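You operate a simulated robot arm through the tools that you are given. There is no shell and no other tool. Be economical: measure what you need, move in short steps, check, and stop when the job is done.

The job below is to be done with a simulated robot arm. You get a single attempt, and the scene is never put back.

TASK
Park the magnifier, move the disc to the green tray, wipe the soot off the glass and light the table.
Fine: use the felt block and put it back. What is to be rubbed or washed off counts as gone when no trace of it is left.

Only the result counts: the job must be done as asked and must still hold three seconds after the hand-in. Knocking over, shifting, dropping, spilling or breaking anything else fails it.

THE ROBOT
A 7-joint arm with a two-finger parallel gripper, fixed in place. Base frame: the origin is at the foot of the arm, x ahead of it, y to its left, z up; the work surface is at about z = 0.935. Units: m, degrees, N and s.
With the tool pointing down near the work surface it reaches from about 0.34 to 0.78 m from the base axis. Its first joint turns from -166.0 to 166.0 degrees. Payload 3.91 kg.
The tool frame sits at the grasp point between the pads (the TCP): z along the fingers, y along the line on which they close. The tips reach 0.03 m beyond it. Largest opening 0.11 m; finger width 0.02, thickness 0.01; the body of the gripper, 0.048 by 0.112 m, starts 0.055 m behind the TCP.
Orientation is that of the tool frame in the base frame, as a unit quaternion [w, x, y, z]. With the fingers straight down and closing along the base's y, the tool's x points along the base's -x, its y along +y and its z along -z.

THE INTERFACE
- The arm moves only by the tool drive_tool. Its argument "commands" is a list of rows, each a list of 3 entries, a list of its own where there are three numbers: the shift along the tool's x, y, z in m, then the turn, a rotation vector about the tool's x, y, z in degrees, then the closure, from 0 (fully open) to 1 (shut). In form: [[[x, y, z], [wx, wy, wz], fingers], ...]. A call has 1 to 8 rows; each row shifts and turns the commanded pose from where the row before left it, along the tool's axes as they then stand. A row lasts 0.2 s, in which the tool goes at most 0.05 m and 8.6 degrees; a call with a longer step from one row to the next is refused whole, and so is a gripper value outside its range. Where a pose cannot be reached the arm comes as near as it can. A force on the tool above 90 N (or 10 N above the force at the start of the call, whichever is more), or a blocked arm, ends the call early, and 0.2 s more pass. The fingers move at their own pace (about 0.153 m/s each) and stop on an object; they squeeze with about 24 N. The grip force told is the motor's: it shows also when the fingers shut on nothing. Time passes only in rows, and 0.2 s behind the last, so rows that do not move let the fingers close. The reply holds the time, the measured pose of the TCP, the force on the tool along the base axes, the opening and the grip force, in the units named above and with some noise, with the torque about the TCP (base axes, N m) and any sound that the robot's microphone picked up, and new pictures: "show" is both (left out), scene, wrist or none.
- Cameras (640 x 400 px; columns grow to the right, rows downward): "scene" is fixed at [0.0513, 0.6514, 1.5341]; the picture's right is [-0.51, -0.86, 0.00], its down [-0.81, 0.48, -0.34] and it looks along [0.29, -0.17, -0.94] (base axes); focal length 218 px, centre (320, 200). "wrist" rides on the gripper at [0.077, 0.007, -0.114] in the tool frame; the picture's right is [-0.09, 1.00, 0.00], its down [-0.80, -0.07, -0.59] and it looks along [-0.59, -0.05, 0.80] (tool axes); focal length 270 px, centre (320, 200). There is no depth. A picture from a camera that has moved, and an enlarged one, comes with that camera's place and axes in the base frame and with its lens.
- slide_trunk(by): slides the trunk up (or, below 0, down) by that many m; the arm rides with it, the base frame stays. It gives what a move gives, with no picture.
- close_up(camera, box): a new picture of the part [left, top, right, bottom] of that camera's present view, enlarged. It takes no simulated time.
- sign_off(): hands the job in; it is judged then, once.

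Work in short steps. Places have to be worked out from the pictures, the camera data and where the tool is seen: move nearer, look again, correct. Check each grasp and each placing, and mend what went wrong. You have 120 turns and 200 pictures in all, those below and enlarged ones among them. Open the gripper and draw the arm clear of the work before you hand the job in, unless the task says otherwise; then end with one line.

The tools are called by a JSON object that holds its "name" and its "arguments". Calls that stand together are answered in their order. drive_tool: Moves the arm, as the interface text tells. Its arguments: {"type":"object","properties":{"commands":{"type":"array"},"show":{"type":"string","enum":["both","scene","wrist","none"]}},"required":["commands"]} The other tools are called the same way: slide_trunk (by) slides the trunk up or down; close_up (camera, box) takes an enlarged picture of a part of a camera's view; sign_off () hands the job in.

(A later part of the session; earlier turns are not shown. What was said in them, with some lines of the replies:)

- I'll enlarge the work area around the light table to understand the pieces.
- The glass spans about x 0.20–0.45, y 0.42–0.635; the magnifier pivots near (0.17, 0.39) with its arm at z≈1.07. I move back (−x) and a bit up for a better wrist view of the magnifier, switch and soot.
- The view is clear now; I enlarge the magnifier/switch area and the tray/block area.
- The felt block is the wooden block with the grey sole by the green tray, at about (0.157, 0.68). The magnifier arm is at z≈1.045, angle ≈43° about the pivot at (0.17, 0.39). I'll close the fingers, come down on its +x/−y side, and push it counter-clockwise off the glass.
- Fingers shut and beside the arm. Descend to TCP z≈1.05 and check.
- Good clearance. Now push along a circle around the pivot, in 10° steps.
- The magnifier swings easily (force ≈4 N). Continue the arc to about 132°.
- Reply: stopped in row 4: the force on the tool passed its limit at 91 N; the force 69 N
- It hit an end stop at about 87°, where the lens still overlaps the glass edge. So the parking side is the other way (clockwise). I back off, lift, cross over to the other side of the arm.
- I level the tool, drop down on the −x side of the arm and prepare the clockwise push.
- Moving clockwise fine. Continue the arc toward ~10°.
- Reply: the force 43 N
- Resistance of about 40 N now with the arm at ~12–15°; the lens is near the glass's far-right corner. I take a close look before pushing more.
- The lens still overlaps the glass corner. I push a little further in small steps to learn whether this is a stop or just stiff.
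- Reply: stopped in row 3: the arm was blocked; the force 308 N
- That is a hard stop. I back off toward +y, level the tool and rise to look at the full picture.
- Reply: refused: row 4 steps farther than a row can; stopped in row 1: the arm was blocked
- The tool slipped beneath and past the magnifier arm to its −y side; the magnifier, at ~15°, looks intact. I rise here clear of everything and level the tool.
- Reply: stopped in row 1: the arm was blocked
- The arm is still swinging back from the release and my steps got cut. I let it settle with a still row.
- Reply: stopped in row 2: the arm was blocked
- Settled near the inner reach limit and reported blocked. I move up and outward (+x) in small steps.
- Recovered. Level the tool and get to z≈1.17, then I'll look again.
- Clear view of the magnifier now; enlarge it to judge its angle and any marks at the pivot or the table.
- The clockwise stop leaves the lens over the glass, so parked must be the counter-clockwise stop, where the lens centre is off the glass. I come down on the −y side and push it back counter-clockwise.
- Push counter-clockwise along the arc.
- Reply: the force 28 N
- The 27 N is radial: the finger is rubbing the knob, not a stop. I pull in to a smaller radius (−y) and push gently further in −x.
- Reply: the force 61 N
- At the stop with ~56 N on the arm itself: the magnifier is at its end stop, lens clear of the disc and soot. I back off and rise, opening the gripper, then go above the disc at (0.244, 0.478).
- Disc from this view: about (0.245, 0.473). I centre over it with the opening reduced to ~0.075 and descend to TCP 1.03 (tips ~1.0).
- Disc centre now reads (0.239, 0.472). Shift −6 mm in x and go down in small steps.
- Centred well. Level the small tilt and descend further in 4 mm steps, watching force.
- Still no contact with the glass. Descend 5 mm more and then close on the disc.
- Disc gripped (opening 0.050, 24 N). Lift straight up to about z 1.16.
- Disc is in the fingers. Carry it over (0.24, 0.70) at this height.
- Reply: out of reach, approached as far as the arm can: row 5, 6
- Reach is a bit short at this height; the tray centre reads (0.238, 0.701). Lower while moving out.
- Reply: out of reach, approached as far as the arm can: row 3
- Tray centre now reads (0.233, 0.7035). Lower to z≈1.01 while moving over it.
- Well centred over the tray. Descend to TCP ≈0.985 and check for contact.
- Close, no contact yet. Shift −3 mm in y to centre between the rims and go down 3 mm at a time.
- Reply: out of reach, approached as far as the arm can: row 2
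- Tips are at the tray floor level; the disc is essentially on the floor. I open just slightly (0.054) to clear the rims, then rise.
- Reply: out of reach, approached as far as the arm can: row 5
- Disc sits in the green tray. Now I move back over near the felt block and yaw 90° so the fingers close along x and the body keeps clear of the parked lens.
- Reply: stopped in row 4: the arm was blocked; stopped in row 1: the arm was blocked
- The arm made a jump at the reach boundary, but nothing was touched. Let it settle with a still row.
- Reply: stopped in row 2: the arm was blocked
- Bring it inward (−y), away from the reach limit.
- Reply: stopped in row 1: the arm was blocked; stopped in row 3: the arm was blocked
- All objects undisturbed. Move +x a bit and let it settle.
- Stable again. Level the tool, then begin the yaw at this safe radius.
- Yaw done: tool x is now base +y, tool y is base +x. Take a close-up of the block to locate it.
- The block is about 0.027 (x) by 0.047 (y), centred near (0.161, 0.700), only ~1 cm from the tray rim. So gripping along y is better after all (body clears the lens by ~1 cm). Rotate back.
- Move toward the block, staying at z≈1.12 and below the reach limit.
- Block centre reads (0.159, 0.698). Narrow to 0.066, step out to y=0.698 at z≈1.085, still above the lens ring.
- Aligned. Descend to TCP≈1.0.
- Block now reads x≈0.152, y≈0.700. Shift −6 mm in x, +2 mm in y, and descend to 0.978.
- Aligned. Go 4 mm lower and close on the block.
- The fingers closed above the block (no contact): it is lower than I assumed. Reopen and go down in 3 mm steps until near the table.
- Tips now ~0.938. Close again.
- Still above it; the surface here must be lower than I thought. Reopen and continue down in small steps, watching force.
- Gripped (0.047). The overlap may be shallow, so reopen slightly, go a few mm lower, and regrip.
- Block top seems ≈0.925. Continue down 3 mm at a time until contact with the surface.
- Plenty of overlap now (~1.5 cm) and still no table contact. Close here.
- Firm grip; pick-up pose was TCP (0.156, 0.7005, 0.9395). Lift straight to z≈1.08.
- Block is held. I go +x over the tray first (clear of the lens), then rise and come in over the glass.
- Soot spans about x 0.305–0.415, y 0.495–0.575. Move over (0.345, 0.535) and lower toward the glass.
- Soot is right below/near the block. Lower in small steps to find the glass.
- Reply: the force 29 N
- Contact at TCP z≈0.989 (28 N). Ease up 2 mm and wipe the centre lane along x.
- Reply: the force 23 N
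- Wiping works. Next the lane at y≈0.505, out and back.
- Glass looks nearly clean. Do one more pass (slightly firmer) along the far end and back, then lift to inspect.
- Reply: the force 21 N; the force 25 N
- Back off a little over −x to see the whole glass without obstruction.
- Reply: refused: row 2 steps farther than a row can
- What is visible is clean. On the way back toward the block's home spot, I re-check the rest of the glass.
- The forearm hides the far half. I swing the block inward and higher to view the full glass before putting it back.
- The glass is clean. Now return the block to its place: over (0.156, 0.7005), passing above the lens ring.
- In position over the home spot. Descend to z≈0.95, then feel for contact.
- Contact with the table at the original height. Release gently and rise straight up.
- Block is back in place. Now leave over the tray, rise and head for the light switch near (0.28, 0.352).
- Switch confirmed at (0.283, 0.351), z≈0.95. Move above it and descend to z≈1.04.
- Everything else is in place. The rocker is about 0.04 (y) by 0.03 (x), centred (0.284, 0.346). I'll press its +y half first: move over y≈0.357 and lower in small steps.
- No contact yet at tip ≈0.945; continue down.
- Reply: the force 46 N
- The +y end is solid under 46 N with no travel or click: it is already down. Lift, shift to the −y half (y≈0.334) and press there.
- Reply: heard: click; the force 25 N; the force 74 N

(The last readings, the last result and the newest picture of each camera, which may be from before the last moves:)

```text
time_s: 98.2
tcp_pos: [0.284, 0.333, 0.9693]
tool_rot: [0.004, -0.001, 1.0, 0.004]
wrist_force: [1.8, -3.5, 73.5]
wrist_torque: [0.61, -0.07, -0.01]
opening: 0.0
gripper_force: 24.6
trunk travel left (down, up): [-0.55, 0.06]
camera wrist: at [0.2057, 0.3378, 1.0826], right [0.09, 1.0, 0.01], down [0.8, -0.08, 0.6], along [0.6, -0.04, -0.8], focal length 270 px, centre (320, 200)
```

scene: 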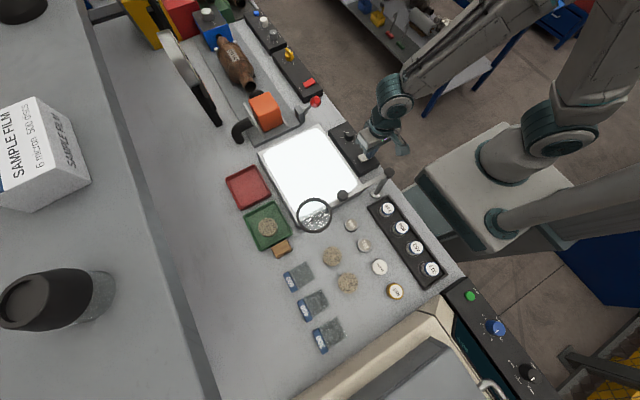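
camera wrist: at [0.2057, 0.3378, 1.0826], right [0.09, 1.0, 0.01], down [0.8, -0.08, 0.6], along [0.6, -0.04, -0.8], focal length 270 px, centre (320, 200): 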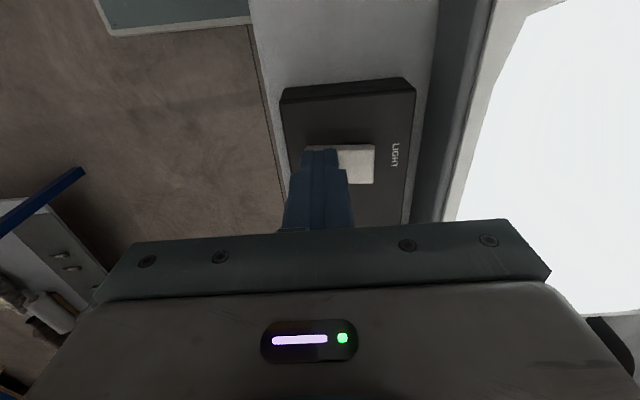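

Click, and the table is lit. Lift off straight up and draw the arm clear, then inspect.

{"name": "drive_tool", "arguments": {"commands": [[[0, 0, -0.03], [0, 0, 0], 1], [[0, 0, -0.045], [0, 0, 0], 1], [[0, 0, -0.045], [0, 0, 0], 0.5], [[-0.02, 0, -0.04], [0, 0, 0], 0], [[-0.03, 0, 0], [0, 0, 0], 0], [[0, 0, 0], [0, 0, 0], 0]], "show": "none"}}

{"name": "close_up", "arguments": {"camera": "scene", "box": [230, 110, 410, 270]}}

{"name": "close_up", "arguments": {"camera": "scene", "box": [255, 120, 345, 200]}}

```text
time_s: 99.6
tcp_pos: [0.3341, 0.3344, 1.1243]
tool_rot: [0.0, -0.001, 1.0, -0.001]
wrist_force: [0.4, 0.0, 0.0]
wrist_torque: [0.02, -0.01, -0.04]
opening: 0.11
gripper_force: 0.0
trunk travel left (down, up): [-0.55, 0.06]
```

```text
2.50 times, centred on (320, 190) of scene
camera zoom: at [0.0513, 0.6514, 1.5341], right [-0.51, -0.86, 0.0], down [-0.81, 0.48, -0.34], along [0.29, -0.17, -0.94], focal length 546 px, centre (320, 225)
```

zoom: 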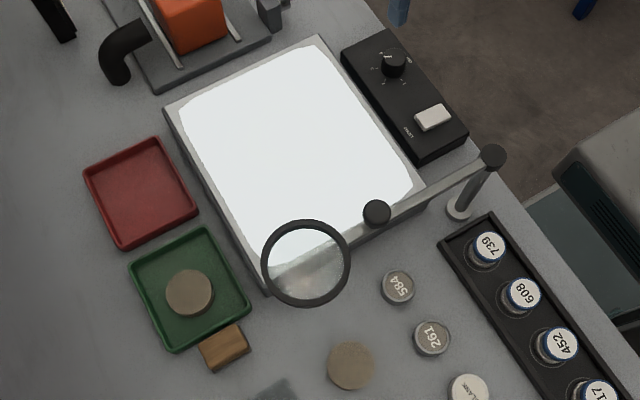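

```text
5.00 times, centred on (300, 160) of scene
camera zoom: at [0.0513, 0.6514, 1.5341], right [-0.51, -0.86, 0.0], down [-0.81, 0.48, -0.34], along [0.29, -0.17, -0.94], focal length 1092 px, centre (420, 400)
```

zoom: 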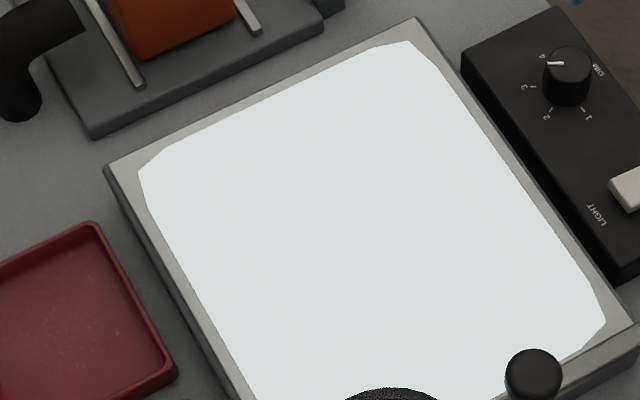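

The table is evenly lit with no trace of soot, the disc is in the green tray, block and other objects in place, and the magnifier is at its park stop. Raise the open gripper further clear.

{"name": "drive_tool", "arguments": {"commands": [[[0, 0, -0.04], [0, 0, 0], 0], [[0, 0, -0.04], [0, 0, 0], 0], [[0, 0, -0.02], [0, 0, 0], 0], [[0, 0, 0], [0, 0, 0], 0]]}}

```text
time_s: 100.6
tcp_pos: [0.3343, 0.3332, 1.2235]
tool_rot: [0.0, -0.001, 1.0, -0.001]
wrist_force: [-0.8, -0.8, 0.8]
wrist_torque: [0.0, 0.01, 0.01]
opening: 0.1101
gripper_force: 0.1
trunk travel left (down, up): [-0.55, 0.06]
camera wrist: at [0.2567, 0.3405, 1.3377], right [0.09, 1.0, 0.0], down [0.8, -0.07, 0.59], along [0.59, -0.05, -0.8], focal length 270 px, centre (320, 200)
```

scene: 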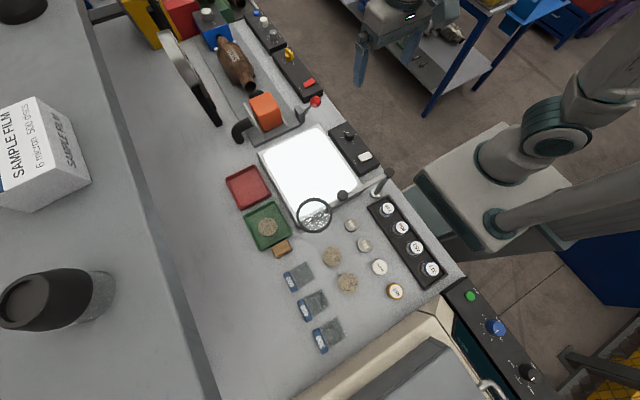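
wrist: 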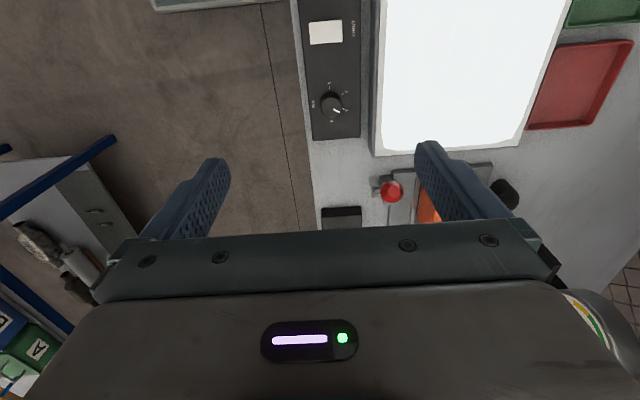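

All parts are done and the arm is clear; hand in.

{"name": "sign_off", "arguments": {}}

```text
The job is handed in.
```

I've handed the job in: the disc is in the green tray, the soot is wiped with no visible trace, the felt block is back in place and the table is lit. The magnifier is swung to its end stop; its lens centre is off the glass, but the ring still overlaps one corner.
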